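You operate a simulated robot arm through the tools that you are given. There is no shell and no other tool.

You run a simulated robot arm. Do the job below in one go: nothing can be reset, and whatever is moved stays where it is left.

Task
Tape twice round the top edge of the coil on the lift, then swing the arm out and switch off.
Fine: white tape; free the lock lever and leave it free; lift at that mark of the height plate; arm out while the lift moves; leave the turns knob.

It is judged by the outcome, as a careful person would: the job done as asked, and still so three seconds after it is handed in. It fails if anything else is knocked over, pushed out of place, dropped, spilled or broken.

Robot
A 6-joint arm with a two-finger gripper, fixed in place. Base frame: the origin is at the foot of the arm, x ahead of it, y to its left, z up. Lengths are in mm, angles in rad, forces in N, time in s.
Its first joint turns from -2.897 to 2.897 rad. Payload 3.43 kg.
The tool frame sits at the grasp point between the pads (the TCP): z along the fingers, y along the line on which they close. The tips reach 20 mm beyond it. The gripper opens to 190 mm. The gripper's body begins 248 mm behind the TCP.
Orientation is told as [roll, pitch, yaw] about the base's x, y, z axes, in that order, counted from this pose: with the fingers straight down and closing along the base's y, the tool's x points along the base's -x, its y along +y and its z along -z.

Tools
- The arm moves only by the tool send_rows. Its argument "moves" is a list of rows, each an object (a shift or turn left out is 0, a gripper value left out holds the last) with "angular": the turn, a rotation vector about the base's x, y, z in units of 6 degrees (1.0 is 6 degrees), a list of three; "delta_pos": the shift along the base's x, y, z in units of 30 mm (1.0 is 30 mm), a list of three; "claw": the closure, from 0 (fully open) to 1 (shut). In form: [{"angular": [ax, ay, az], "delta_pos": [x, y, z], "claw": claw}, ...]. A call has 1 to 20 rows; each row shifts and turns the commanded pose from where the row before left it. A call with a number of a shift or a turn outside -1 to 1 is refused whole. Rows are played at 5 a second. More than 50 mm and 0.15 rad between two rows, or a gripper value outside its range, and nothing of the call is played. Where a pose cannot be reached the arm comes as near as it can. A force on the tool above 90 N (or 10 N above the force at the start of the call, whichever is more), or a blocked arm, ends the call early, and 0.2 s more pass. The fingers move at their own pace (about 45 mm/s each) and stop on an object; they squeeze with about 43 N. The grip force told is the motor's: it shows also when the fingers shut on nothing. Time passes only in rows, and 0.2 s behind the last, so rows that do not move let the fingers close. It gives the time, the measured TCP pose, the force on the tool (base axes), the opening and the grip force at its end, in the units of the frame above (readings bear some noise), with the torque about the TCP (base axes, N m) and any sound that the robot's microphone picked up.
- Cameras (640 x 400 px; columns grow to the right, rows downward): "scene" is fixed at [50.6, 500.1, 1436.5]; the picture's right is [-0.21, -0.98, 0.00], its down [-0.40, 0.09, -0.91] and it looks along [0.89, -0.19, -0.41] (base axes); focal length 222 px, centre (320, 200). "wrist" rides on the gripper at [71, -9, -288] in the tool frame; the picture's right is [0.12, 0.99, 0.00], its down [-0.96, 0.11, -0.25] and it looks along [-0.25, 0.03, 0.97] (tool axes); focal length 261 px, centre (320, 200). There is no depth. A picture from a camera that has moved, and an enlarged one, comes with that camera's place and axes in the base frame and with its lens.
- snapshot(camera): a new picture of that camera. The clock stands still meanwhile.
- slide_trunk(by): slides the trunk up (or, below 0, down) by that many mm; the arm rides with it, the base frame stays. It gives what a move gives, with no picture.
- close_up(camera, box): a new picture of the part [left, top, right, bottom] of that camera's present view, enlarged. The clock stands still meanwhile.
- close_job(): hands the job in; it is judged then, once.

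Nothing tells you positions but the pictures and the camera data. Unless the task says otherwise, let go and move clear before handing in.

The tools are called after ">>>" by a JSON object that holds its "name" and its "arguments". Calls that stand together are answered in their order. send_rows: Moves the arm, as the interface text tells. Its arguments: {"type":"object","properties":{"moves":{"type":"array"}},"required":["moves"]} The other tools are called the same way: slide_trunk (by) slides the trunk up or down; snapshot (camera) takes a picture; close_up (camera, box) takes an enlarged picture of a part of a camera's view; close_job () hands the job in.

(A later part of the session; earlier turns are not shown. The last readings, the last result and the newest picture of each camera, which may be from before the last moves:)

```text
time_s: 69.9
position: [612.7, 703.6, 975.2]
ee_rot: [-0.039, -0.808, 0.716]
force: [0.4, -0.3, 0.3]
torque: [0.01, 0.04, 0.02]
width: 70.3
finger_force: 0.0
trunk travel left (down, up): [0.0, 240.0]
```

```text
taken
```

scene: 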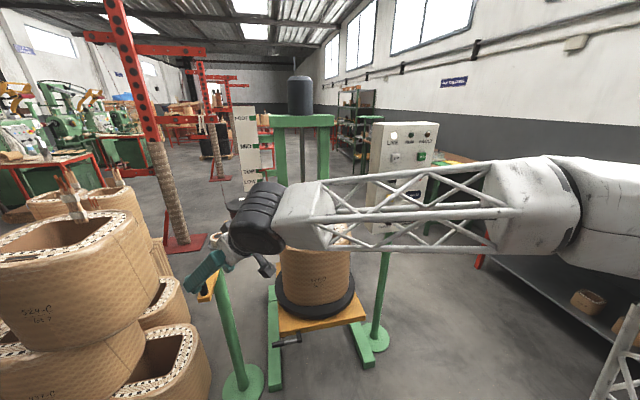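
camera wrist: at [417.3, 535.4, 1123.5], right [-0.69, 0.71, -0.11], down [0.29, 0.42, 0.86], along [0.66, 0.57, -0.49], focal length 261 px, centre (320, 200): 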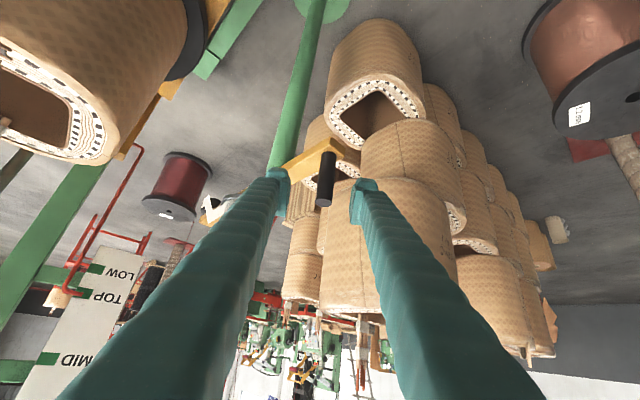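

The handle lies between the fingers' line of approach. I'll advance so the pads straddle it at about z = 900, still open.

>>> {"name": "send_rows", "arguments": {"moves": [{"delta_pos": [0.469, 0.47, -0.625]}, {"delta_pos": [0.469, 0.47, -0.625]}, {"delta_pos": [0.469, 0.47, -0.625]}, {"delta_pos": [0.469, 0.47, -0.625]}, {}]}}

>>> {"name": "snapshot", "arguments": {"camera": "wrist"}}

>>> {"name": "close_up", "arguments": {"camera": "scene", "box": [170, 210, 290, 320]}}

```text
time_s: 71.1
position: [669.4, 759.8, 900.1]
ee_rot: [-0.037, -0.81, 0.716]
force: [0.5, 0.2, 0.4]
torque: [-0.01, 0.02, -0.04]
width: 70.3
finger_force: 0.0
trunk travel left (down, up): [0.0, 240.0]
```

```text
taken
camera wrist: at [474.2, 591.8, 1048.7], right [-0.69, 0.71, -0.11], down [0.29, 0.42, 0.86], along [0.66, 0.57, -0.49], focal length 261 px, centre (320, 200)
```

wrist: 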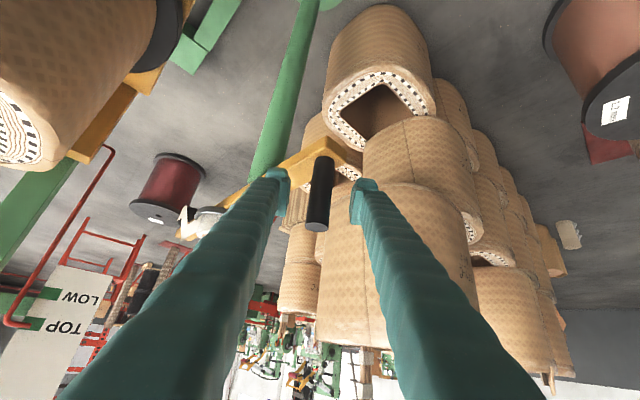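

```text
3.64 times, centred on (230, 265) of scene
camera zoom: at [50.6, 500.1, 1436.5], right [-0.21, -0.98, 0.0], down [-0.4, 0.09, -0.91], along [0.89, -0.19, -0.41], focal length 809 px, centre (647, -36)
```

zoom: 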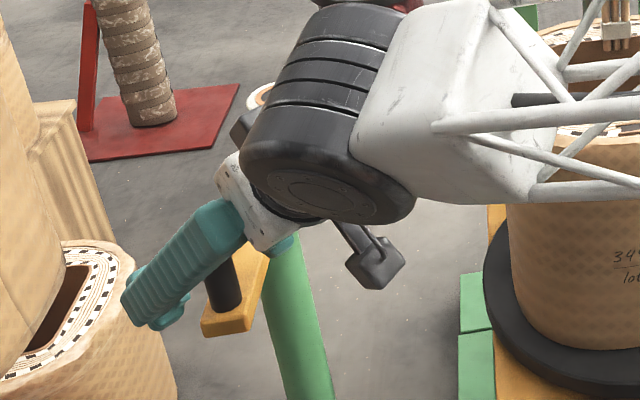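

The handle is between the pads. I'll close on it gently and check the side load.

>>> {"name": "send_rows", "arguments": {"moves": [{"claw": 1}, {"claw": 1}, {"claw": 1}]}}

>>> {"name": "close_up", "arguments": {"camera": "wrist", "box": [220, 120, 420, 260]}}

```text
time_s: 71.9
position: [670.2, 760.1, 898.9]
ee_rot: [-0.037, -0.808, 0.717]
force: [-0.4, 4.1, -0.9]
torque: [0.1, 0.01, -0.03]
width: 25.2
finger_force: 23.2
trunk travel left (down, up): [0.0, 240.0]
```

```text
2.86 times, centred on (320, 190) of wrist
camera zoom: at [473.9, 592.0, 1048.6], right [-0.69, 0.71, -0.11], down [0.29, 0.42, 0.86], along [0.66, 0.57, -0.49], focal length 745 px, centre (320, 229)
```

zoom: 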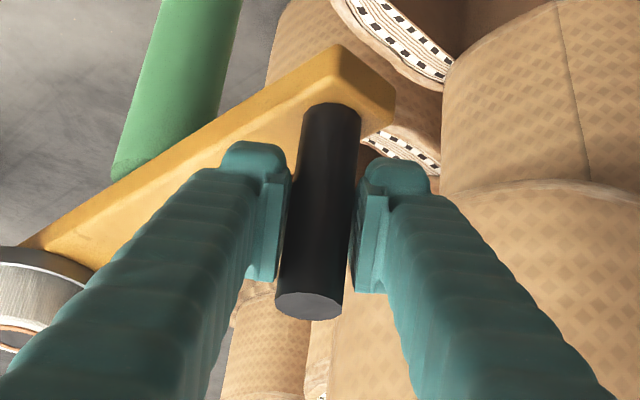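

The handle is gripped, and the post's top puts the pivot near (815, 760). I'll begin swinging the tape arm in, with the handle moving toward +y along its circle, and check forces.

>>> {"name": "send_rows", "arguments": {"moves": [{"delta_pos": [0.02, 0.424, 0]}, {"delta_pos": [0.055, 0.422, 0]}]}}

>>> {"name": "snapshot", "arguments": {"camera": "wrist"}}

```text
time_s: 72.5
position: [673.3, 784.5, 899.1]
ee_rot: [-0.038, -0.808, 0.716]
force: [-0.4, -4.8, -6.8]
torque: [0.09, 0.0, -0.07]
width: 24.9
finger_force: 44.5
trunk travel left (down, up): [0.0, 240.0]
```

```text
taken
camera wrist: at [477.0, 617.1, 1048.7], right [-0.69, 0.71, -0.11], down [0.29, 0.42, 0.86], along [0.66, 0.57, -0.49], focal length 261 px, centre (320, 200)
```

wrist: 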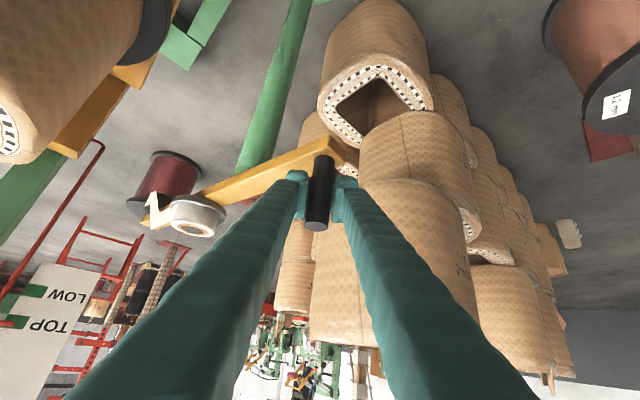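

The tape arm swings easily with low forces. I'll continue along the arc.

>>> {"name": "send_rows", "arguments": {"moves": [{"delta_pos": [0.092, 0.414, 0]}, {"delta_pos": [0.128, 0.404, 0]}, {"delta_pos": [0.163, 0.392, 0]}]}}

>>> {"name": "close_up", "arguments": {"camera": "scene", "box": [180, 180, 380, 330]}}

```text
time_s: 73.3
position: [683.4, 821.6, 900.0]
ee_rot: [-0.037, -0.808, 0.719]
force: [11.3, 0.0, 3.3]
torque: [0.11, -0.14, 0.12]
width: 24.8
finger_force: 44.9
trunk travel left (down, up): [0.0, 240.0]
```

```text
2.67 times, centred on (280, 255) of scene
camera zoom: at [50.6, 500.1, 1436.5], right [-0.21, -0.98, 0.0], down [-0.4, 0.09, -0.91], along [0.89, -0.19, -0.41], focal length 593 px, centre (427, 53)
```

zoom: 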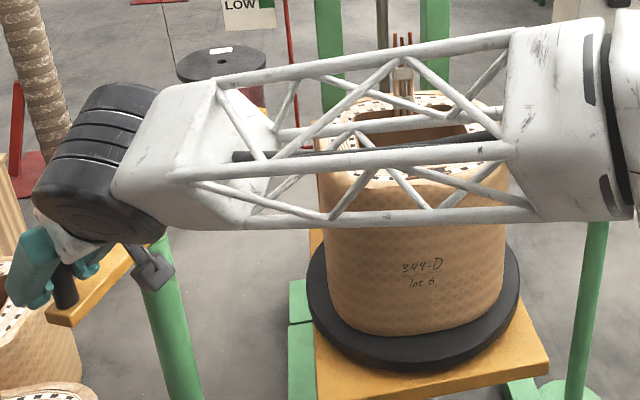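

There's a slight +x load, so the circle is a little tighter than I assumed. I'll adjust and continue.

>>> {"name": "send_rows", "arguments": {"moves": [{"delta_pos": [0.24, 0.365, 0]}, {"delta_pos": [0.25, 0.345, 0]}, {"delta_pos": [0.28, 0.325, 0]}]}}

>>> {"name": "snapshot", "arguments": {"camera": "wrist"}}

```text
time_s: 74.1
position: [705.0, 855.3, 899.7]
ee_rot: [-0.036, -0.808, 0.722]
force: [-11.2, 17.2, 0.9]
torque: [0.3, 0.14, -0.04]
width: 24.7
finger_force: 44.6
trunk travel left (down, up): [0.0, 240.0]
```

```text
taken
camera wrist: at [509.0, 686.6, 1048.5], right [-0.7, 0.71, -0.11], down [0.28, 0.42, 0.86], along [0.66, 0.57, -0.49], focal length 261 px, centre (320, 200)
```

wrist: 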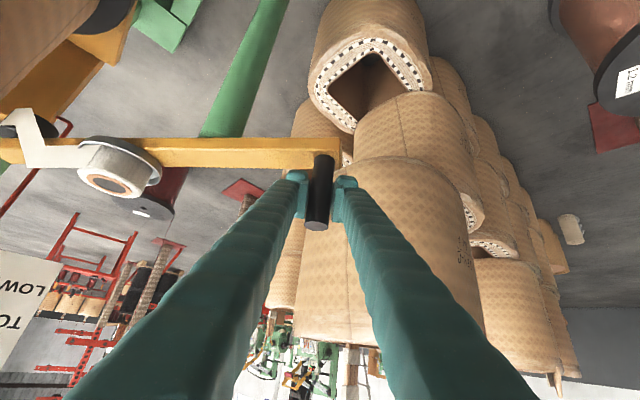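

The measured points fit a circle centred at (815, 760) with a 145 mm radius, and the arm has turned about 41°. I'll go on to 50° and look at where the bar's end is relative to the coil.

>>> {"name": "send_rows", "arguments": {"moves": [{"delta_pos": [0.197, 0.347, 0]}, {"delta_pos": [0.313, 0.287, 0]}]}}

>>> {"name": "snapshot", "arguments": {"camera": "wrist"}}

>>> {"name": "snapshot", "arguments": {"camera": "scene"}}

```text
time_s: 74.7
position: [718.7, 868.0, 900.0]
ee_rot: [-0.038, -0.805, 0.716]
force: [-69.7, -42.6, -1.5]
torque: [1.64, 1.06, -0.03]
width: 22.8
finger_force: 45.2
trunk travel left (down, up): [0.0, 240.0]
```

```text
taken
camera wrist: at [523.2, 701.6, 1049.4], right [-0.69, 0.71, -0.11], down [0.29, 0.42, 0.86], along [0.66, 0.57, -0.49], focal length 261 px, centre (320, 200)
```

wrist: 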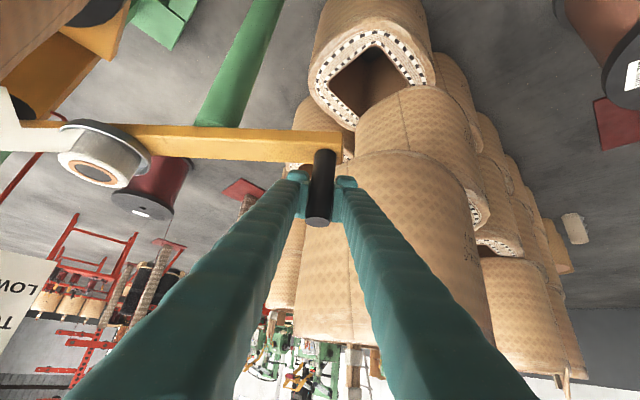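

```text
taken
```

scene: 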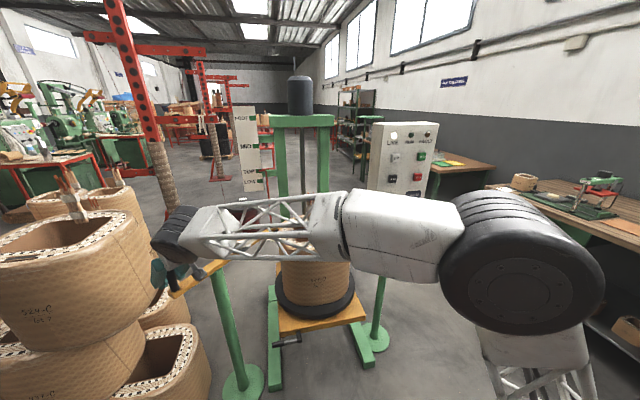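

The arm hit its inner stop at about 48°. I'll ease the pressure slightly, release the handle, and back away to see where the tape sits against the coil.

>>> {"name": "send_rows", "arguments": {"moves": [{"delta_pos": [-0.11, -0.09, 0]}, {"claw": 0.63}, {"claw": 0.63}, {"claw": 0.63}, {"claw": 0.63}]}}

>>> {"name": "snapshot", "arguments": {"camera": "wrist"}}

```text
time_s: 75.9
position: [719.3, 869.0, 900.1]
ee_rot: [-0.038, -0.809, 0.718]
force: [-0.7, -0.4, 0.2]
torque: [0.01, -0.03, 0.0]
width: 70.4
finger_force: 0.2
trunk travel left (down, up): [0.0, 240.0]
```

```text
taken
camera wrist: at [523.2, 700.5, 1048.5], right [-0.69, 0.71, -0.11], down [0.29, 0.42, 0.86], along [0.66, 0.57, -0.49], focal length 261 px, centre (320, 200)
```

wrist: 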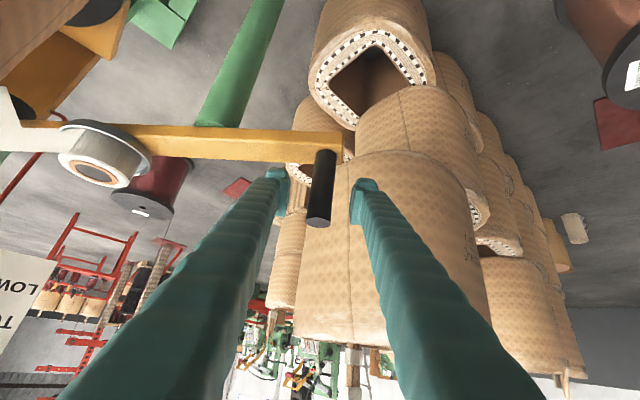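

The bar stays put. I'll withdraw back and up along the tool axis, then look at the coil from clear of it.

>>> {"name": "send_rows", "arguments": {"moves": [{"delta_pos": [-0.5, -0.44, 0.64]}, {"delta_pos": [-0.5, -0.44, 0.64]}, {"delta_pos": [-0.5, -0.44, 0.64]}, {"delta_pos": [-0.5, -0.44, 0.64]}, {"delta_pos": [-0.5, -0.44, 0.64]}, {"delta_pos": [-0.5, -0.6, 0.64]}, {"angular": [0, 0, -0.5], "delta_pos": [-0.5, -1, 0.64]}, {"angular": [0, 0, -0.7], "delta_pos": [-0.3, -1, 0.64]}, {"angular": [0, 0, -0.7], "delta_pos": [-0.2, -1, 0.64]}, {"angular": [0, 0, -0.7], "delta_pos": [0, -1, 0.5]}, {"angular": [0, 0, -0.7], "delta_pos": [0, -1, 0.3]}, {"angular": [0, 0, -0.7], "delta_pos": [0, -1, 0]}, {"angular": [0, 0, -0.7], "delta_pos": [0, -1, 0]}, {"delta_pos": [0, -1, 0]}, {"delta_pos": [0, -1, 0]}]}}

>>> {"name": "snapshot", "arguments": {"camera": "wrist"}}

>>> {"name": "snapshot", "arguments": {"camera": "scene"}}

```text
time_s: 79.1
position: [599.8, 514.5, 1097.3]
ee_rot: [-0.037, -0.808, 0.226]
force: [0.9, 0.2, 0.9]
torque: [-0.09, -0.01, -0.12]
width: 70.3
finger_force: 0.0
trunk travel left (down, up): [0.0, 240.0]
```

```text
taken
camera wrist: at [347.5, 458.9, 1245.2], right [-0.27, 0.95, -0.11], down [0.45, 0.23, 0.86], along [0.85, 0.19, -0.49], focal length 261 px, centre (320, 200)
```

wrist: 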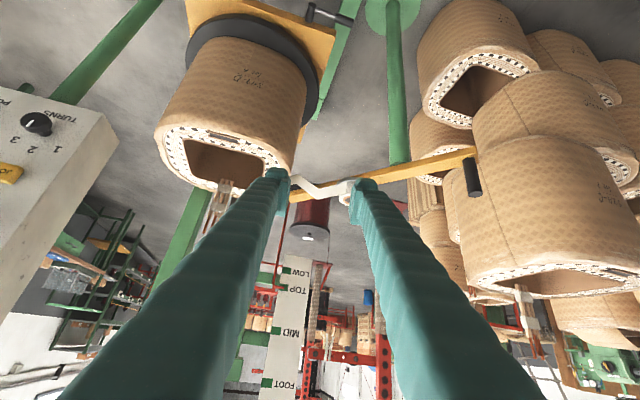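

```text
taken
```

scene: 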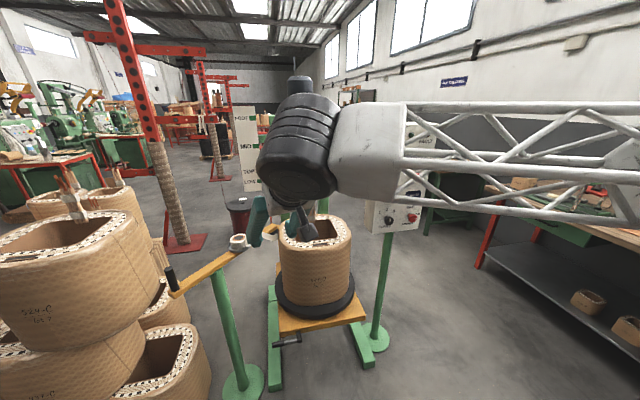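

The bar's end and tape now reach the coil's top edge. I'll close the gripper and travel back across to face START.

>>> {"name": "send_rows", "arguments": {"moves": [{"delta_pos": [0, -1, 0.2], "claw": 1}, {"delta_pos": [0, -1, 0.2]}, {"delta_pos": [0, -1, 0.2]}, {"angular": [0, 0, -0.7], "delta_pos": [0, -1, 0.2]}, {"angular": [0, 0, -0.7], "delta_pos": [0, -1, 0.2]}, {"angular": [0, 0, -0.76], "delta_pos": [0, -1, 0.2]}, {"delta_pos": [0, -1, 0.2]}, {"delta_pos": [0, -1, 0.2]}, {"delta_pos": [0, -1, 0.2]}, {"delta_pos": [0, -1, 0.2]}, {"delta_pos": [0, -1, 0.2]}, {"delta_pos": [0, -1, 0.2]}, {"delta_pos": [0.4, -1, 0.2]}, {"delta_pos": [0.4, -1, 0.2]}, {"delta_pos": [0.4, -1, 0.2]}, {"delta_pos": [0.4, -1, 0.2]}, {"delta_pos": [0.4, -1, 0.2]}, {"delta_pos": [0.4, -1, 0.2]}, {"delta_pos": [0.4, -1, 0.2]}, {"delta_pos": [0.4, -1, 0.2]}]}}

>>> {"name": "send_rows", "arguments": {"moves": [{"delta_pos": [0.8, -0.6, 0]}, {"delta_pos": [0.8, -0.4, 0]}, {"delta_pos": [0.8, 0, 0]}, {}]}}

>>> {"name": "snapshot", "arguments": {"camera": "wrist"}}

>>> {"name": "snapshot", "arguments": {"camera": "scene"}}

>>> {"name": "close_up", "arguments": {"camera": "scene", "box": [170, 190, 370, 330]}}

```text
time_s: 83.3
position: [694.2, -85.5, 1218.1]
ee_rot: [-0.04, -0.807, 0.001]
force: [-0.4, 1.0, 0.1]
torque: [-0.03, -0.02, 0.01]
width: 0.0
finger_force: 34.0
trunk travel left (down, up): [0.0, 240.0]
```

```text
time_s: 84.3
position: [766.4, -114.9, 1217.0]
ee_rot: [-0.037, -0.809, 0.001]
force: [0.2, 0.1, 0.8]
torque: [-0.01, 0.0, -0.01]
width: 0.0
finger_force: 34.5
trunk travel left (down, up): [0.0, 240.0]
```

```text
taken
camera wrist: at [508.7, -113.4, 1365.7], right [-0.05, 0.99, -0.11], down [0.49, 0.12, 0.86], along [0.87, -0.01, -0.49], focal length 261 px, centre (320, 200)
```

wrist: 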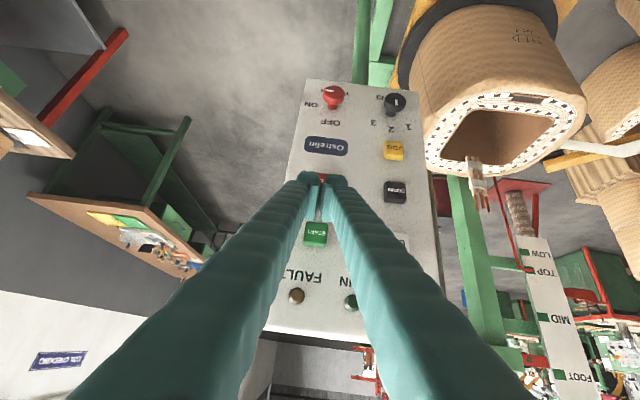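

```text
taken
```

scene: 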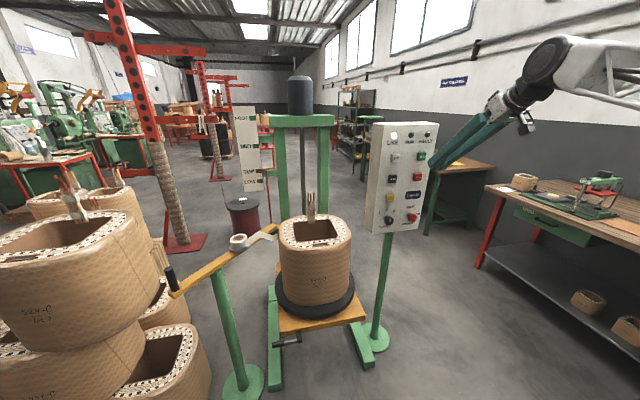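

```text
2.86 times, centred on (270, 260) of scene
camera zoom: at [50.6, 500.1, 1436.5], right [-0.21, -0.98, 0.0], down [-0.4, 0.09, -0.91], along [0.89, -0.19, -0.41], focal length 636 px, centre (463, 29)
```

zoom: 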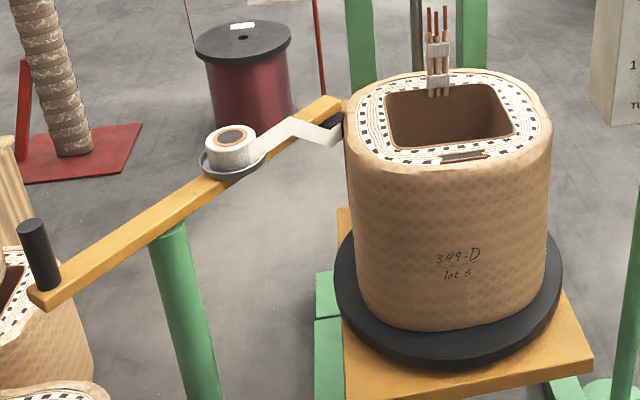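

The tape now touches the coil right at its top edge, and START is in line with the fingertips. I'll check the pointer and then approach START.

>>> {"name": "close_up", "arguments": {"camera": "scene", "box": [240, 150, 270, 200]}}

>>> {"name": "send_rows", "arguments": {"moves": [{"delta_pos": [0.7, -0.03, 0.03]}, {"delta_pos": [0.7, -0.02, 0]}, {"delta_pos": [0.6, 0, 0]}, {"delta_pos": [0.35, 0, 0]}, {}]}}

>>> {"name": "close_up", "arguments": {"camera": "wrist", "box": [240, 140, 400, 260]}}

```text
8.00 times, centred on (255, 175) of scene
camera zoom: at [50.6, 500.1, 1436.5], right [-0.21, -0.98, 0.0], down [-0.4, 0.09, -0.91], along [0.89, -0.19, -0.41], focal length 1780 px, centre (840, 400)
```

zoom: 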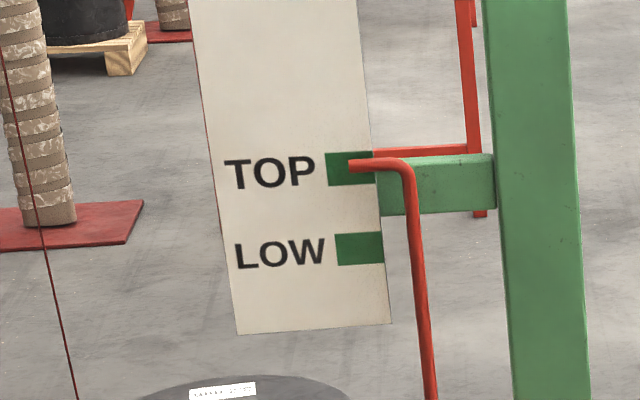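

```text
time_s: 85.5
position: [838.7, -117.8, 1217.9]
ee_rot: [-0.035, -0.808, 0.001]
force: [-0.7, -0.2, 0.6]
torque: [-0.01, -0.04, 0.04]
width: 0.2
finger_force: 34.4
trunk travel left (down, up): [0.0, 240.0]
```

```text
3.33 times, centred on (320, 200) of wrist
camera zoom: at [579.3, -115.2, 1367.1], right [-0.05, 0.99, -0.11], down [0.49, 0.12, 0.86], along [0.87, -0.01, -0.49], focal length 869 px, centre (320, 200)
```

zoom: 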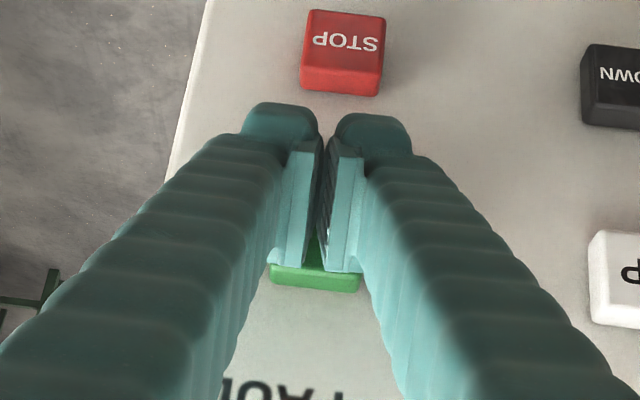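

The pointer is still at TOP and the fingertips are aimed at START. I'll press it once and release.

>>> {"name": "send_rows", "arguments": {"moves": [{"delta_pos": [0.1, 0, 0]}, {"delta_pos": [0.12, 0, 0]}, {"delta_pos": [-0.5, 0, 0]}, {"delta_pos": [-1, 0, 0]}]}}

>>> {"name": "snapshot", "arguments": {"camera": "scene"}}

>>> {"name": "close_up", "arguments": {"camera": "wrist", "box": [260, 220, 380, 330]}}

```text
time_s: 86.5
position: [800.2, -117.6, 1218.1]
ee_rot: [-0.037, -0.805, -0.003]
force: [1.6, -0.1, -0.2]
torque: [-0.01, 0.02, 0.02]
width: 0.0
finger_force: 34.0
trunk travel left (down, up): [0.0, 240.0]
heard: click
```

```text
taken
```

scene: 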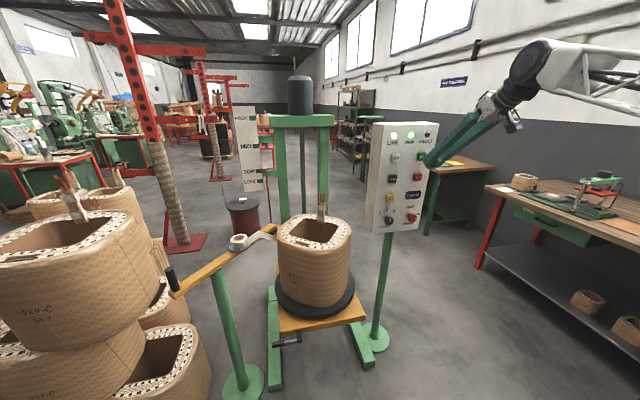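

```text
3.64 times, centred on (320, 275) of wrist
camera zoom: at [541.7, -116.0, 1366.7], right [-0.05, 0.99, -0.11], down [0.49, 0.12, 0.86], along [0.87, -0.01, -0.49], focal length 948 px, centre (320, -73)
```

zoom: 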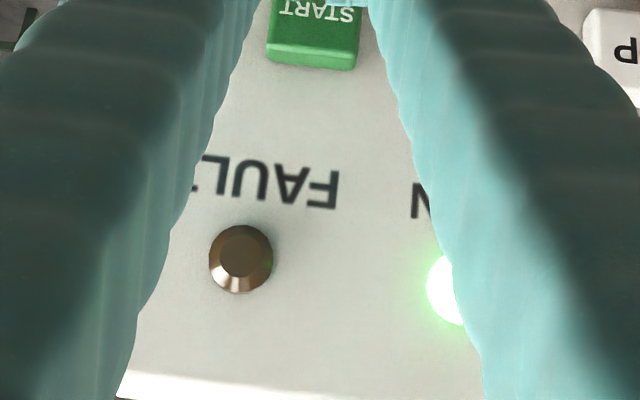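

RUN is lit and the coil is turning, so the taping is under way. I'll stay clear and wait while checking on it.

>>> {"name": "send_rows", "arguments": {"moves": [{"delta_pos": [-0.5, 0, 0]}, {}, {}, {}, {}, {}, {}, {}, {}, {}]}}

>>> {"name": "close_up", "arguments": {"camera": "scene", "box": [170, 190, 370, 330]}}

>>> {"name": "close_up", "arguments": {"camera": "scene", "box": [365, 110, 455, 240]}}

```text
time_s: 88.7
position: [785.0, -118.5, 1218.8]
ee_rot: [-0.036, -0.807, 0.001]
force: [0.0, -1.1, -0.3]
torque: [-0.02, 0.0, -0.04]
width: 0.0
finger_force: 34.6
trunk travel left (down, up): [0.0, 240.0]
```

```text
2.86 times, centred on (270, 260) of scene
camera zoom: at [50.6, 500.1, 1436.5], right [-0.21, -0.98, 0.0], down [-0.4, 0.09, -0.91], along [0.89, -0.19, -0.41], focal length 636 px, centre (463, 29)
```

zoom: 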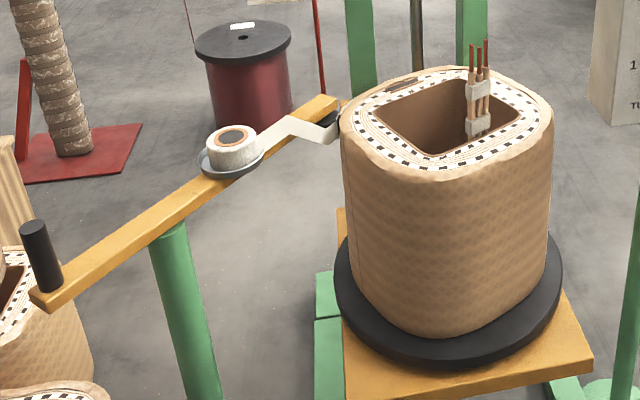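

```text
3.08 times, centred on (410, 175) of scene
camera zoom: at [50.6, 500.1, 1436.5], right [-0.21, -0.98, 0.0], down [-0.4, 0.09, -0.91], along [0.89, -0.19, -0.41], focal length 685 px, centre (43, 277)
```

zoom: 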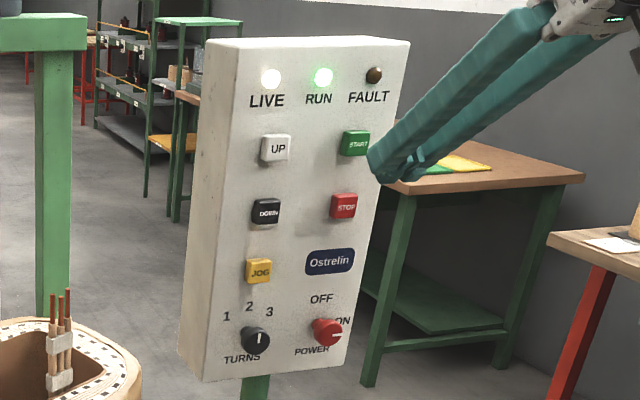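

The coil is rotating with RUN lit and no fault; the freshly taped part moves to the back first. I'll keep waiting.

>>> {"name": "send_rows", "arguments": {"moves": [{}, {}, {}, {}, {}, {}, {}, {}, {}, {}, {}, {}, {}, {}, {}, {}, {}, {}, {}, {}]}}

>>> {"name": "close_up", "arguments": {"camera": "scene", "box": [170, 190, 370, 330]}}

```text
time_s: 92.9
position: [784.5, -117.1, 1219.0]
ee_rot: [-0.038, -0.808, 0.001]
force: [0.0, 0.5, 0.7]
torque: [0.01, 0.04, 0.0]
width: 0.0
finger_force: 34.3
trunk travel left (down, up): [0.0, 240.0]
```

```text
2.86 times, centred on (270, 260) of scene
camera zoom: at [50.6, 500.1, 1436.5], right [-0.21, -0.98, 0.0], down [-0.4, 0.09, -0.91], along [0.89, -0.19, -0.41], focal length 636 px, centre (463, 29)
```

zoom: 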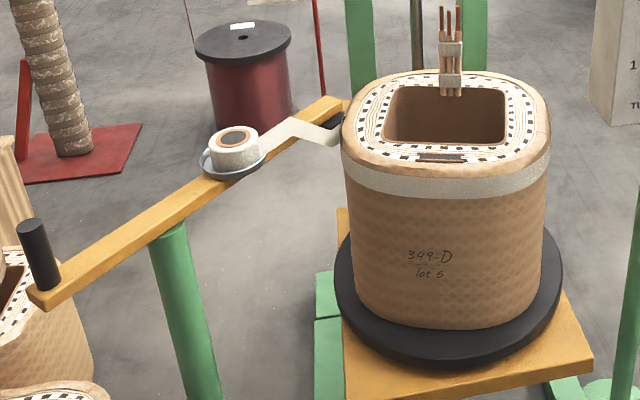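

White tape is going on round the top edge, with about one turn done. I'll wait for the second turn.

>>> {"name": "send_rows", "arguments": {"moves": [{}, {}, {}, {}, {}, {}, {}, {}, {}, {}, {}, {}, {}, {}, {}, {}, {}, {}, {}, {}]}}

>>> {"name": "close_up", "arguments": {"camera": "scene", "box": [365, 110, 455, 240]}}

>>> {"name": "send_rows", "arguments": {"moves": [{}, {}, {}, {}, {}, {}, {}, {}, {}, {}, {}, {}, {}, {}, {}]}}

>>> {"name": "close_up", "arguments": {"camera": "scene", "box": [365, 110, 455, 240]}}

>>> {"name": "close_up", "arguments": {"camera": "scene", "box": [170, 190, 370, 330]}}

```text
time_s: 97.1
position: [783.6, -117.0, 1218.1]
ee_rot: [-0.038, -0.807, 0.001]
force: [0.6, 0.2, -0.2]
torque: [0.02, -0.04, -0.02]
width: 0.1
finger_force: 34.2
trunk travel left (down, up): [0.0, 240.0]
```

```text
3.08 times, centred on (410, 175) of scene
camera zoom: at [50.6, 500.1, 1436.5], right [-0.21, -0.98, 0.0], down [-0.4, 0.09, -0.91], along [0.89, -0.19, -0.41], focal length 685 px, centre (43, 277)
```

zoom: 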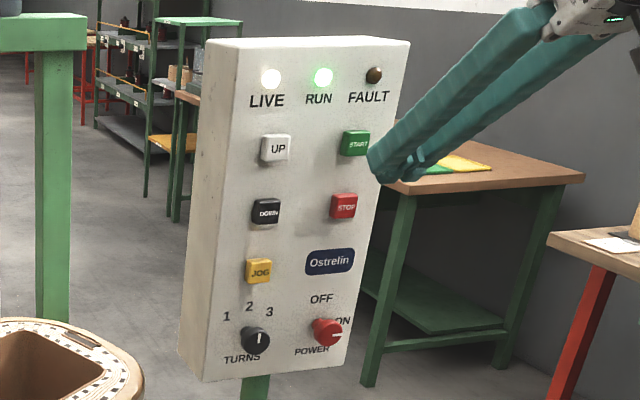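

```text
time_s: 100.3
position: [784.0, -116.9, 1219.2]
ee_rot: [-0.037, -0.808, 0.001]
force: [0.3, 0.6, -0.2]
torque: [0.0, 0.0, 0.01]
width: 0.0
finger_force: 34.2
trunk travel left (down, up): [0.0, 240.0]
```

```text
3.08 times, centred on (410, 175) of scene
camera zoom: at [50.6, 500.1, 1436.5], right [-0.21, -0.98, 0.0], down [-0.4, 0.09, -0.91], along [0.89, -0.19, -0.41], focal length 685 px, centre (43, 277)
```

zoom: 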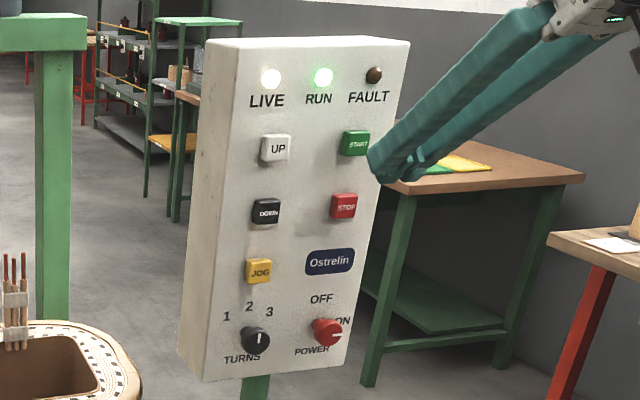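

```text
2.86 times, centred on (270, 260) of scene
camera zoom: at [50.6, 500.1, 1436.5], right [-0.21, -0.98, 0.0], down [-0.4, 0.09, -0.91], along [0.89, -0.19, -0.41], focal length 636 px, centre (463, 29)
```

zoom: 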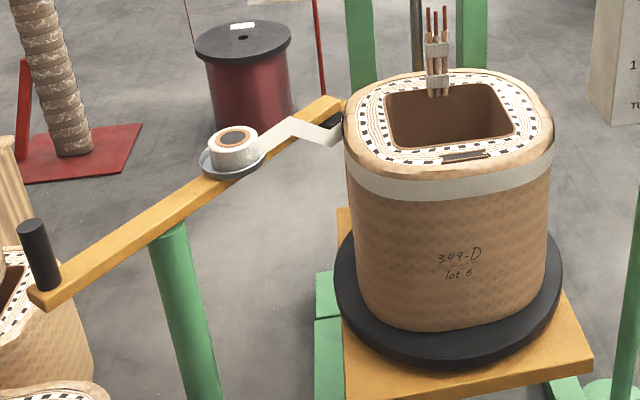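

The coil seems to be right at the end of its second turn, with RUN still lit at this instant. I'll step one short row to see if it stops by itself.

>>> {"name": "send_rows", "arguments": {"moves": [{}]}}

>>> {"name": "close_up", "arguments": {"camera": "scene", "box": [270, 110, 455, 260]}}

```text
time_s: 100.7
position: [784.0, -117.7, 1218.1]
ee_rot: [-0.037, -0.808, -0.002]
force: [0.2, 0.2, -0.6]
torque: [0.02, 0.03, 0.04]
width: 0.2
finger_force: 34.7
trunk travel left (down, up): [0.0, 240.0]
```

```text
2.67 times, centred on (362, 185) of scene
camera zoom: at [50.6, 500.1, 1436.5], right [-0.21, -0.98, 0.0], down [-0.4, 0.09, -0.91], along [0.89, -0.19, -0.41], focal length 593 px, centre (207, 240)
```

zoom: 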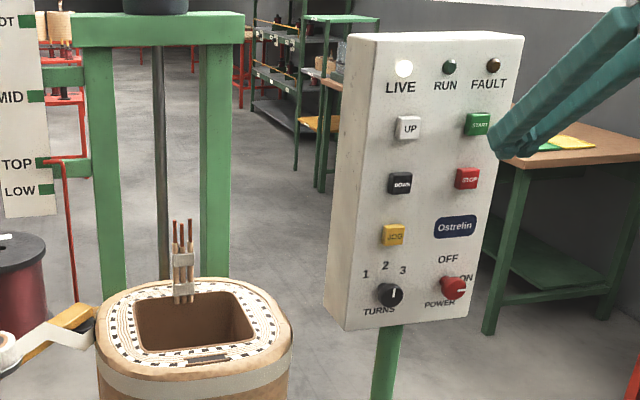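

RUN went out by itself after two turns and the pointer is still at TOP. Now I'll go back to the tape arm's handle to swing it out.

>>> {"name": "send_rows", "arguments": {"moves": [{"delta_pos": [-1, 0.3, 0]}, {"delta_pos": [-1, 0.6, 0]}, {"delta_pos": [-1, 1, 0]}, {"delta_pos": [-0.8, 1, 0]}, {"delta_pos": [-0.8, 1, 0]}, {"delta_pos": [-0.8, 1, 0]}, {"delta_pos": [-0.6, 1, 0]}, {"angular": [0, 0, 0.6], "delta_pos": [0, 1, 0]}, {"angular": [0, 0, 0.6], "delta_pos": [0, 1, 0]}, {"angular": [0, 0, 0.6], "delta_pos": [0, 1, 0]}, {"angular": [0, 0, 0.6], "delta_pos": [0, 1, 0]}, {"angular": [0, 0, 0.6], "delta_pos": [0, 1, 0]}, {"angular": [0, 0, 0.6], "delta_pos": [0, 1, 0]}, {"angular": [0, 0, 0.6], "delta_pos": [0, 1, 0]}, {"angular": [0, 0, 0.6], "delta_pos": [0, 1, 0]}, {"angular": [0, 0, 0.6], "delta_pos": [0, 1, 0]}, {"angular": [0, 0, 0.6], "delta_pos": [0, 1, 0]}, {"angular": [0, 0, 0.6], "delta_pos": [0, 1, 0]}, {"angular": [0, 0, 0.24], "delta_pos": [0, 1, 0]}, {"delta_pos": [0, 1, 0]}]}}

>>> {"name": "send_rows", "arguments": {"moves": [{"delta_pos": [0, 1, -0.5], "claw": 0.63}, {"delta_pos": [0.1, 1, -0.7]}, {"delta_pos": [0.1, 1, -0.8]}, {"delta_pos": [0.1, 1, -0.8]}, {"delta_pos": [0.2, 1, -0.8]}, {}]}}

>>> {"name": "snapshot", "arguments": {"camera": "wrist"}}

```text
time_s: 104.9
position: [603.1, 449.8, 1219.2]
ee_rot: [-0.039, -0.808, 0.716]
force: [-0.3, 0.0, -0.1]
torque: [0.07, 0.0, 0.04]
width: 0.3
finger_force: 34.1
trunk travel left (down, up): [0.0, 240.0]
```

```text
time_s: 106.3
position: [619.1, 600.8, 1109.6]
ee_rot: [-0.038, -0.807, 0.717]
force: [0.2, 0.4, 0.0]
torque: [0.01, 0.0, 0.02]
width: 70.4
finger_force: 0.2
trunk travel left (down, up): [0.0, 240.0]
```

```text
taken
camera wrist: at [422.2, 433.3, 1257.9], right [-0.69, 0.71, -0.11], down [0.29, 0.42, 0.86], along [0.66, 0.57, -0.49], focal length 261 px, centre (320, 200)
```

wrist: 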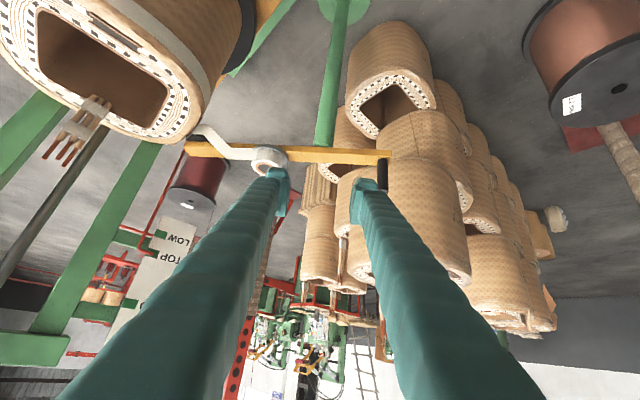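

The handle is just behind the left finger in view. I'll move to the standoff on its approach line.

>>> {"name": "send_rows", "arguments": {"moves": [{"delta_pos": [0.17, 0.9, -0.56]}, {"delta_pos": [0.17, 0.9, -0.56]}, {"delta_pos": [0.17, 0.9, -0.56]}, {"delta_pos": [0.17, 0.9, -0.56]}, {"delta_pos": [0.17, 0.9, -0.56]}, {"delta_pos": [0.17, 0.9, -0.56]}, {"delta_pos": [0.17, 0.9, -0.56]}, {"delta_pos": [0.17, 0.93, -0.57]}, {}]}}

>>> {"name": "snapshot", "arguments": {"camera": "wrist"}}

```text
time_s: 108.3
position: [660.1, 817.2, 974.9]
ee_rot: [-0.038, -0.808, 0.715]
force: [0.8, 0.7, 0.2]
torque: [0.0, 0.03, -0.03]
width: 70.2
finger_force: 0.0
trunk travel left (down, up): [0.0, 240.0]
```

```text
taken
camera wrist: at [463.7, 649.3, 1122.8], right [-0.69, 0.71, -0.11], down [0.29, 0.42, 0.86], along [0.66, 0.57, -0.49], focal length 261 px, centre (320, 200)
```

wrist: 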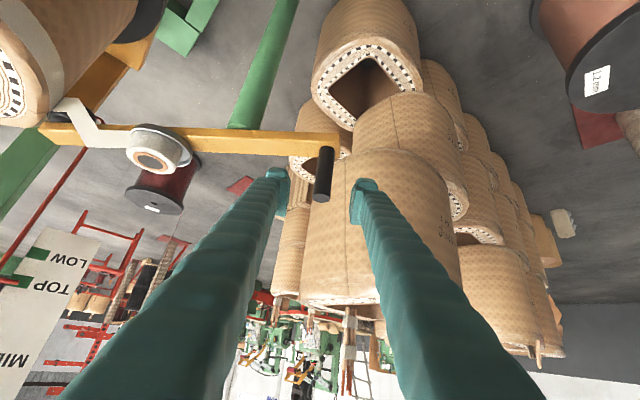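

The handle is lined up between the fingers. I'll advance and grip it.

>>> {"name": "send_rows", "arguments": {"moves": [{"delta_pos": [0.49, 0.425, -0.625]}, {"delta_pos": [0.49, 0.425, -0.625]}, {"delta_pos": [0.49, 0.425, -0.625]}, {"delta_pos": [0.49, 0.44, -0.625]}, {"claw": 1}, {"claw": 1}, {"claw": 1}, {"claw": 1}]}}

>>> {"name": "close_up", "arguments": {"camera": "wrist", "box": [220, 120, 420, 260]}}

```text
time_s: 110.1
position: [718.7, 869.3, 899.4]
ee_rot: [-0.037, -0.807, 0.713]
force: [0.1, 0.5, -0.3]
torque: [1.1, 0.93, 0.04]
width: 22.3
finger_force: 36.3
trunk travel left (down, up): [0.0, 240.0]
```

```text
2.86 times, centred on (320, 190) of wrist
camera zoom: at [523.1, 701.8, 1048.6], right [-0.69, 0.71, -0.11], down [0.29, 0.41, 0.86], along [0.66, 0.57, -0.49], focal length 745 px, centre (320, 229)
```

zoom: 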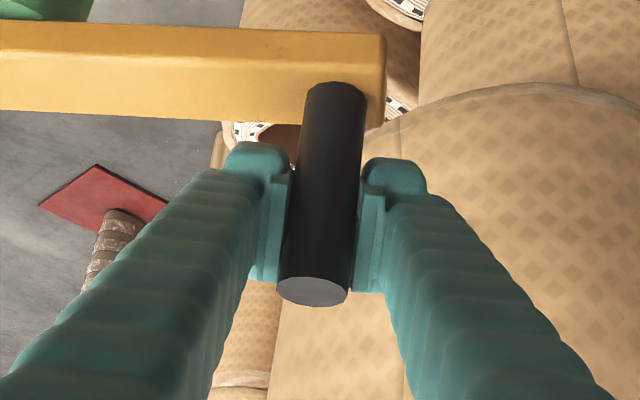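

The handle is gripped. I'll swing it back along the circle toward its original out position, checking forces part-way.

>>> {"name": "send_rows", "arguments": {"moves": [{"delta_pos": [-0.347, -0.327, 0]}, {"delta_pos": [-0.277, -0.32, 0]}, {"delta_pos": [-0.243, -0.347, 0]}]}}

>>> {"name": "snapshot", "arguments": {"camera": "wrist"}}

```text
time_s: 110.9
position: [695.8, 835.6, 900.3]
ee_rot: [-0.039, -0.809, 0.715]
force: [32.4, -9.9, 3.1]
torque: [1.28, 1.66, 0.57]
width: 22.5
finger_force: 45.4
trunk travel left (down, up): [0.0, 240.0]
```

```text
taken
camera wrist: at [499.3, 669.6, 1048.6], right [-0.69, 0.71, -0.11], down [0.29, 0.41, 0.86], along [0.66, 0.56, -0.49], focal length 261 px, centre (320, 200)
```

wrist: 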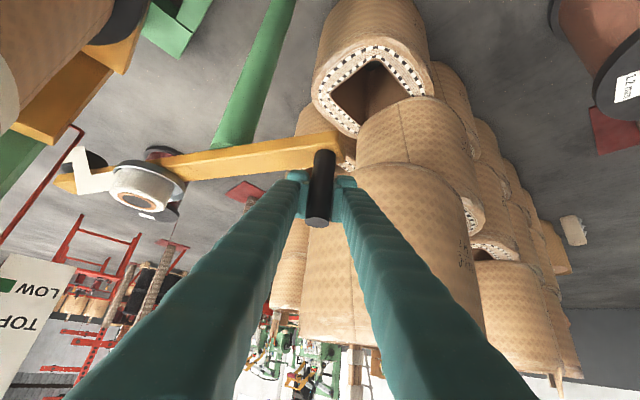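

There's a moderate side load along the finger-closing direction, so I'll shift to relieve it and continue.

>>> {"name": "send_rows", "arguments": {"moves": [{"delta_pos": [-0.13, -0.45, 0]}, {"delta_pos": [-0.17, -0.38, 0]}]}}

```text
time_s: 111.5
position: [686.7, 810.9, 899.8]
ee_rot: [-0.037, -0.806, 0.712]
force: [51.7, -17.0, 4.5]
torque: [1.11, 1.38, 0.71]
width: 21.9
finger_force: 44.5
trunk travel left (down, up): [0.0, 240.0]
```

The load keeps building, so the handle must have slipped in the pads at the inner stop. I'll let go here, re-centre on the handle and grip it afresh.

>>> {"name": "send_rows", "arguments": {"moves": [{"claw": 0.63}, {"claw": 0.63}, {"claw": 0.63}, {"claw": 0.63}]}}

>>> {"name": "close_up", "arguments": {"camera": "wrist", "box": [220, 120, 420, 260]}}

```text
time_s: 112.5
position: [684.9, 813.6, 900.6]
ee_rot: [-0.039, -0.808, 0.715]
force: [9.7, -4.5, -1.2]
torque: [0.2, 0.03, 0.47]
width: 75.3
finger_force: 4.2
trunk travel left (down, up): [0.0, 240.0]
```

```text
2.86 times, centred on (320, 190) of wrist
camera zoom: at [488.3, 646.2, 1048.5], right [-0.69, 0.71, -0.11], down [0.29, 0.42, 0.86], along [0.66, 0.56, -0.49], focal length 745 px, centre (320, 229)
```

zoom: 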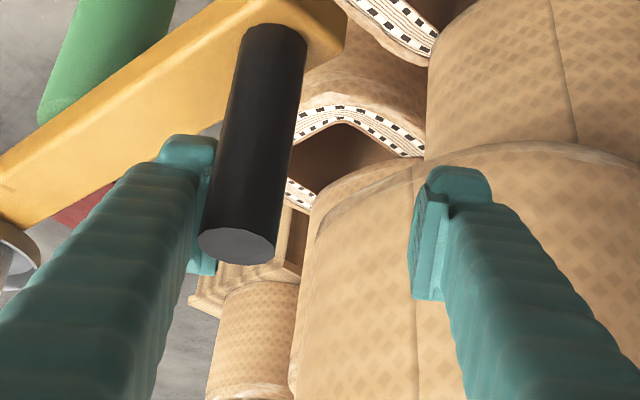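

The handle now rests against one finger near (668, 765): the arm is being drawn out to its original position by itself. I'll ease the fingers along so it can settle.

>>> {"name": "send_rows", "arguments": {"moves": [{"delta_pos": [0.1, -0.15, 0]}, {"delta_pos": [0.15, -0.25, 0]}, {"delta_pos": [0.15, -0.25, 0]}]}}

>>> {"name": "snapshot", "arguments": {"camera": "wrist"}}

>>> {"name": "close_up", "arguments": {"camera": "wrist", "box": [220, 120, 420, 260]}}

```text
time_s: 113.3
position: [695.1, 795.5, 900.4]
ee_rot: [-0.039, -0.807, 0.717]
force: [0.4, -0.1, -0.7]
torque: [-0.04, -0.03, -0.12]
width: 70.2
finger_force: 0.0
trunk travel left (down, up): [0.0, 240.0]
```

```text
taken
camera wrist: at [498.9, 627.7, 1048.7], right [-0.69, 0.71, -0.11], down [0.29, 0.42, 0.86], along [0.66, 0.57, -0.49], focal length 261 px, centre (320, 200)
```

wrist: 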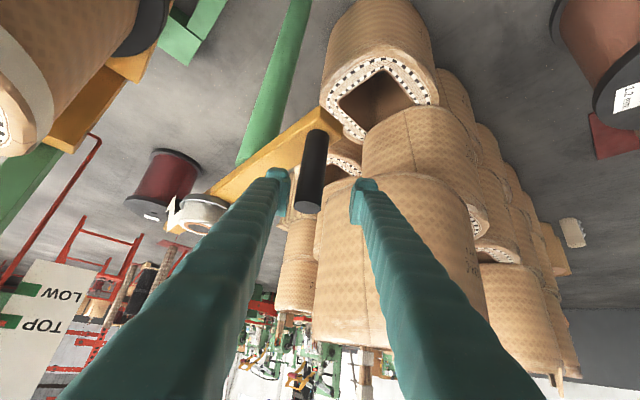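

```text
2.86 times, centred on (320, 190) of wrist
camera zoom: at [498.9, 627.7, 1048.7], right [-0.69, 0.71, -0.11], down [0.29, 0.42, 0.86], along [0.66, 0.57, -0.49], focal length 745 px, centre (320, 229)
```

zoom: 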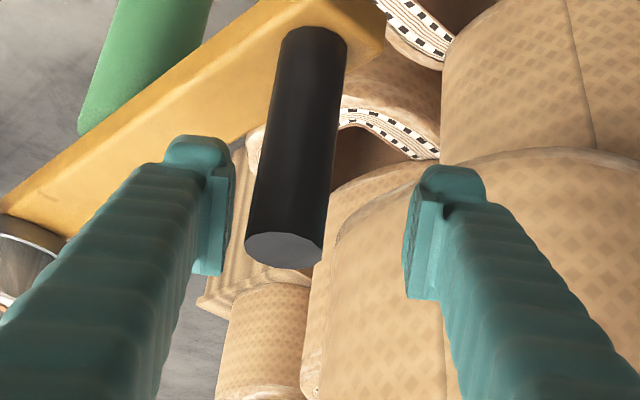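

The handle is back at about (668, 760), its original out position, and nothing touches it. I'll withdraw along the tool axis.

>>> {"name": "send_rows", "arguments": {"moves": [{"delta_pos": [0.1, -0.12, 0]}, {"delta_pos": [-0.35, -0.4, 0.64]}, {"delta_pos": [-0.5, -0.44, 0.64]}, {"delta_pos": [-0.5, -0.44, 0.64]}, {"delta_pos": [-0.5, -0.44, 0.64]}, {"delta_pos": [-0.5, -0.44, 0.64]}, {"delta_pos": [-0.5, -0.44, 0.64]}, {"delta_pos": [-0.4, -0.6, 0.64]}, {"delta_pos": [-0.2, -0.8, 0.64]}]}}

>>> {"name": "snapshot", "arguments": {"camera": "wrist"}}

>>> {"name": "snapshot", "arguments": {"camera": "scene"}}

```text
time_s: 115.3
position: [594.9, 670.4, 1053.0]
ee_rot: [-0.039, -0.807, 0.717]
force: [1.2, 0.8, -1.4]
torque: [-0.05, -0.02, -0.06]
width: 70.1
finger_force: 0.1
trunk travel left (down, up): [0.0, 240.0]
```

```text
taken
camera wrist: at [398.8, 503.2, 1202.6], right [-0.69, 0.71, -0.11], down [0.29, 0.42, 0.86], along [0.66, 0.57, -0.49], focal length 261 px, centre (320, 200)
```

wrist: 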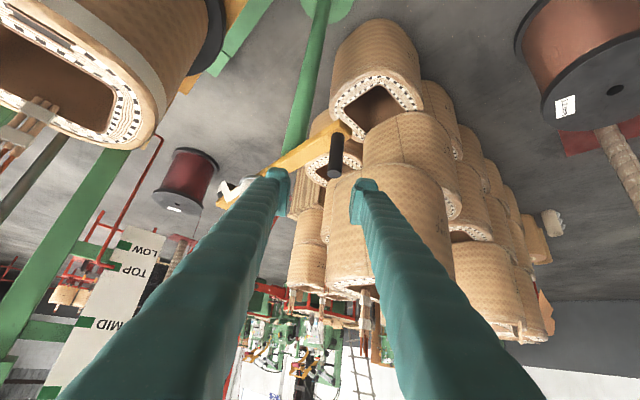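

```text
taken
```

scene: 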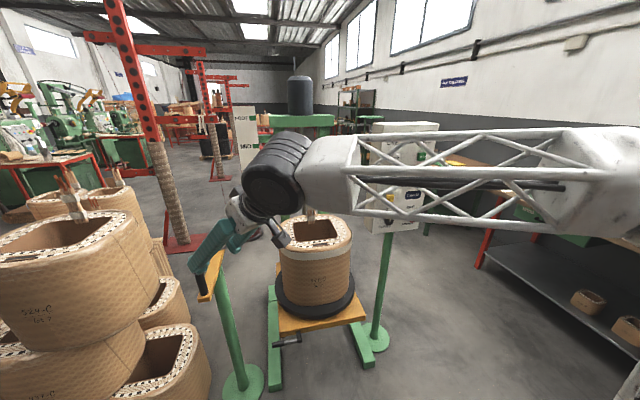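

The tape arm is out and nothing else has moved. Now I'll travel back to the panel to switch the power off.

>>> {"name": "send_rows", "arguments": {"moves": [{"delta_pos": [0, -1, 0.3], "claw": 0.66}, {"delta_pos": [0, -1, 0.3]}, {"delta_pos": [0, -1, 0.3]}, {"delta_pos": [0, -1, 0]}, {"angular": [0, 0, -0.6], "delta_pos": [0, -1, 0]}, {"angular": [0, 0, -0.6], "delta_pos": [0, -1, 0]}, {"angular": [0, 0, -0.6], "delta_pos": [0, -1, 0]}, {"angular": [0, 0, -0.6], "delta_pos": [0, -1, 0]}, {"angular": [0, 0, -0.6], "delta_pos": [0, -1, 0]}, {"angular": [0, 0, -0.6], "delta_pos": [0, -1, 0]}, {"angular": [0, 0, -0.6], "delta_pos": [0, -1, 0]}, {"angular": [0, 0, -0.6], "delta_pos": [0, -1, 0]}, {"angular": [0, 0, -0.6], "delta_pos": [0, -1, 0]}, {"angular": [0, 0, -0.6], "delta_pos": [0, -1, 0]}, {"angular": [0, 0, -0.6], "delta_pos": [0, -1, 0]}, {"angular": [0, 0, -0.24], "delta_pos": [0, -1, 0]}, {"delta_pos": [0, -1, 0]}, {"delta_pos": [0, -1, 0]}, {"delta_pos": [0.3, -1, 0]}, {"delta_pos": [0.3, -1, 0]}]}}

>>> {"name": "send_rows", "arguments": {"moves": [{"delta_pos": [0.4, -1, -0.4]}, {"delta_pos": [0.4, -1, -0.4]}, {"delta_pos": [0.4, -1, -0.4]}, {"delta_pos": [0.4, -1, -0.4]}, {"delta_pos": [0.4, -1, -0.4]}, {"angular": [1, 0, 0], "delta_pos": [0.4, -1, -0.4]}, {"angular": [1, 0, 0], "delta_pos": [0.4, -0.33, -0.4]}, {"angular": [1, 0, 0], "delta_pos": [0.4, 0, -0.5]}, {"angular": [1, 0, 0], "delta_pos": [0.4, 0, -0.5]}, {"angular": [1, 0, 0], "delta_pos": [0.4, 0, -0.5]}, {"angular": [1, 0, 0], "delta_pos": [0, 0, -0.3]}, {"angular": [1, 0, 0], "delta_pos": [0, 0, 0]}, {"angular": [0.7, 0, 0], "delta_pos": [0, 0, 0]}, {}]}}

>>> {"name": "snapshot", "arguments": {"camera": "wrist"}}

>>> {"name": "snapshot", "arguments": {"camera": "scene"}}

```text
time_s: 119.5
position: [611.7, 69.4, 1081.2]
ee_rot: [-0.039, -0.808, 0.0]
force: [-0.1, -0.3, 0.6]
torque: [0.01, 0.04, 0.0]
width: 64.6
finger_force: 0.2
trunk travel left (down, up): [0.0, 240.0]
```

```text
time_s: 122.5
position: [732.9, -118.9, 942.6]
ee_rot: [0.95, -0.524, -0.646]
force: [0.3, 0.4, -0.3]
torque: [0.01, 0.02, -0.03]
width: 64.6
finger_force: 0.1
trunk travel left (down, up): [0.0, 240.0]
```

```text
taken
camera wrist: at [474.9, -225.2, 1047.3], right [-0.05, 0.77, 0.64], down [0.49, -0.54, 0.69], along [0.87, 0.35, -0.35], focal length 261 px, centre (320, 200)
```

wrist: 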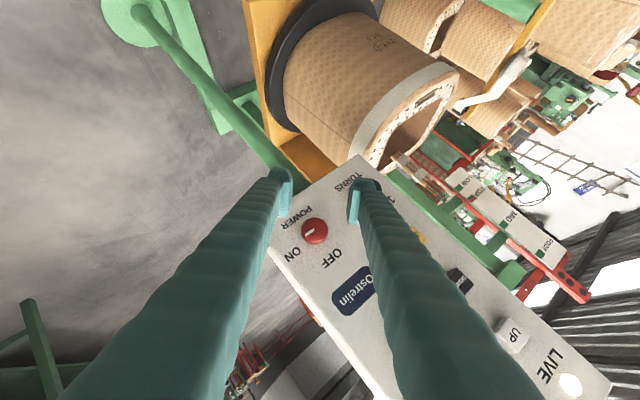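

```text
taken
```

scene: 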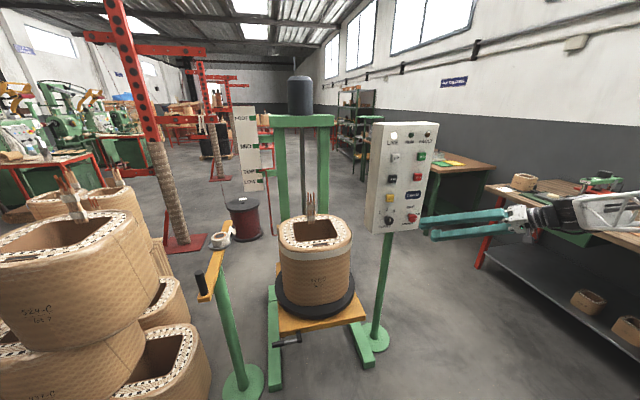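

The tape arm is out and the tape band sits round the coil's top edge. I'll approach the power knob with the same roll I left it with.

>>> {"name": "send_rows", "arguments": {"moves": [{"delta_pos": [0.9, -0.02, -0.01]}, {"delta_pos": [0.9, -0.02, -0.01]}, {"delta_pos": [0.9, -0.02, -0.01]}, {"delta_pos": [0.6, -0.02, -0.01]}, {"delta_pos": [0.4, 0, 0]}, {}]}}

>>> {"name": "close_up", "arguments": {"camera": "wrist", "box": [240, 140, 400, 260]}}

```text
time_s: 123.9
position: [844.0, -121.9, 941.9]
ee_rot: [0.947, -0.523, -0.646]
force: [-0.5, 0.2, 0.2]
torque: [-0.02, -0.03, -0.01]
width: 64.3
finger_force: 0.0
trunk travel left (down, up): [0.0, 240.0]
```

```text
3.33 times, centred on (320, 200) of wrist
camera zoom: at [587.0, -227.7, 1046.1], right [-0.05, 0.77, 0.64], down [0.49, -0.54, 0.69], along [0.87, 0.35, -0.35], focal length 869 px, centre (320, 200)
```

zoom: 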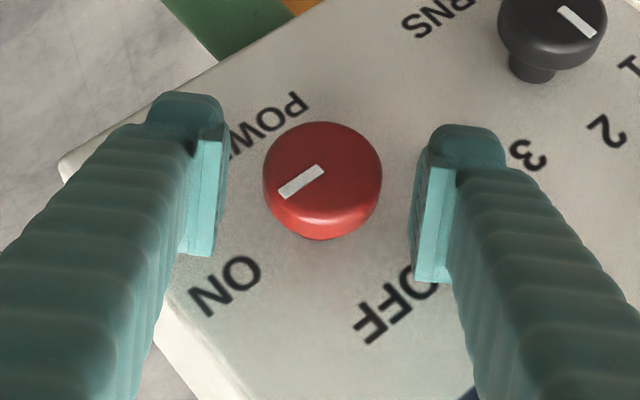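

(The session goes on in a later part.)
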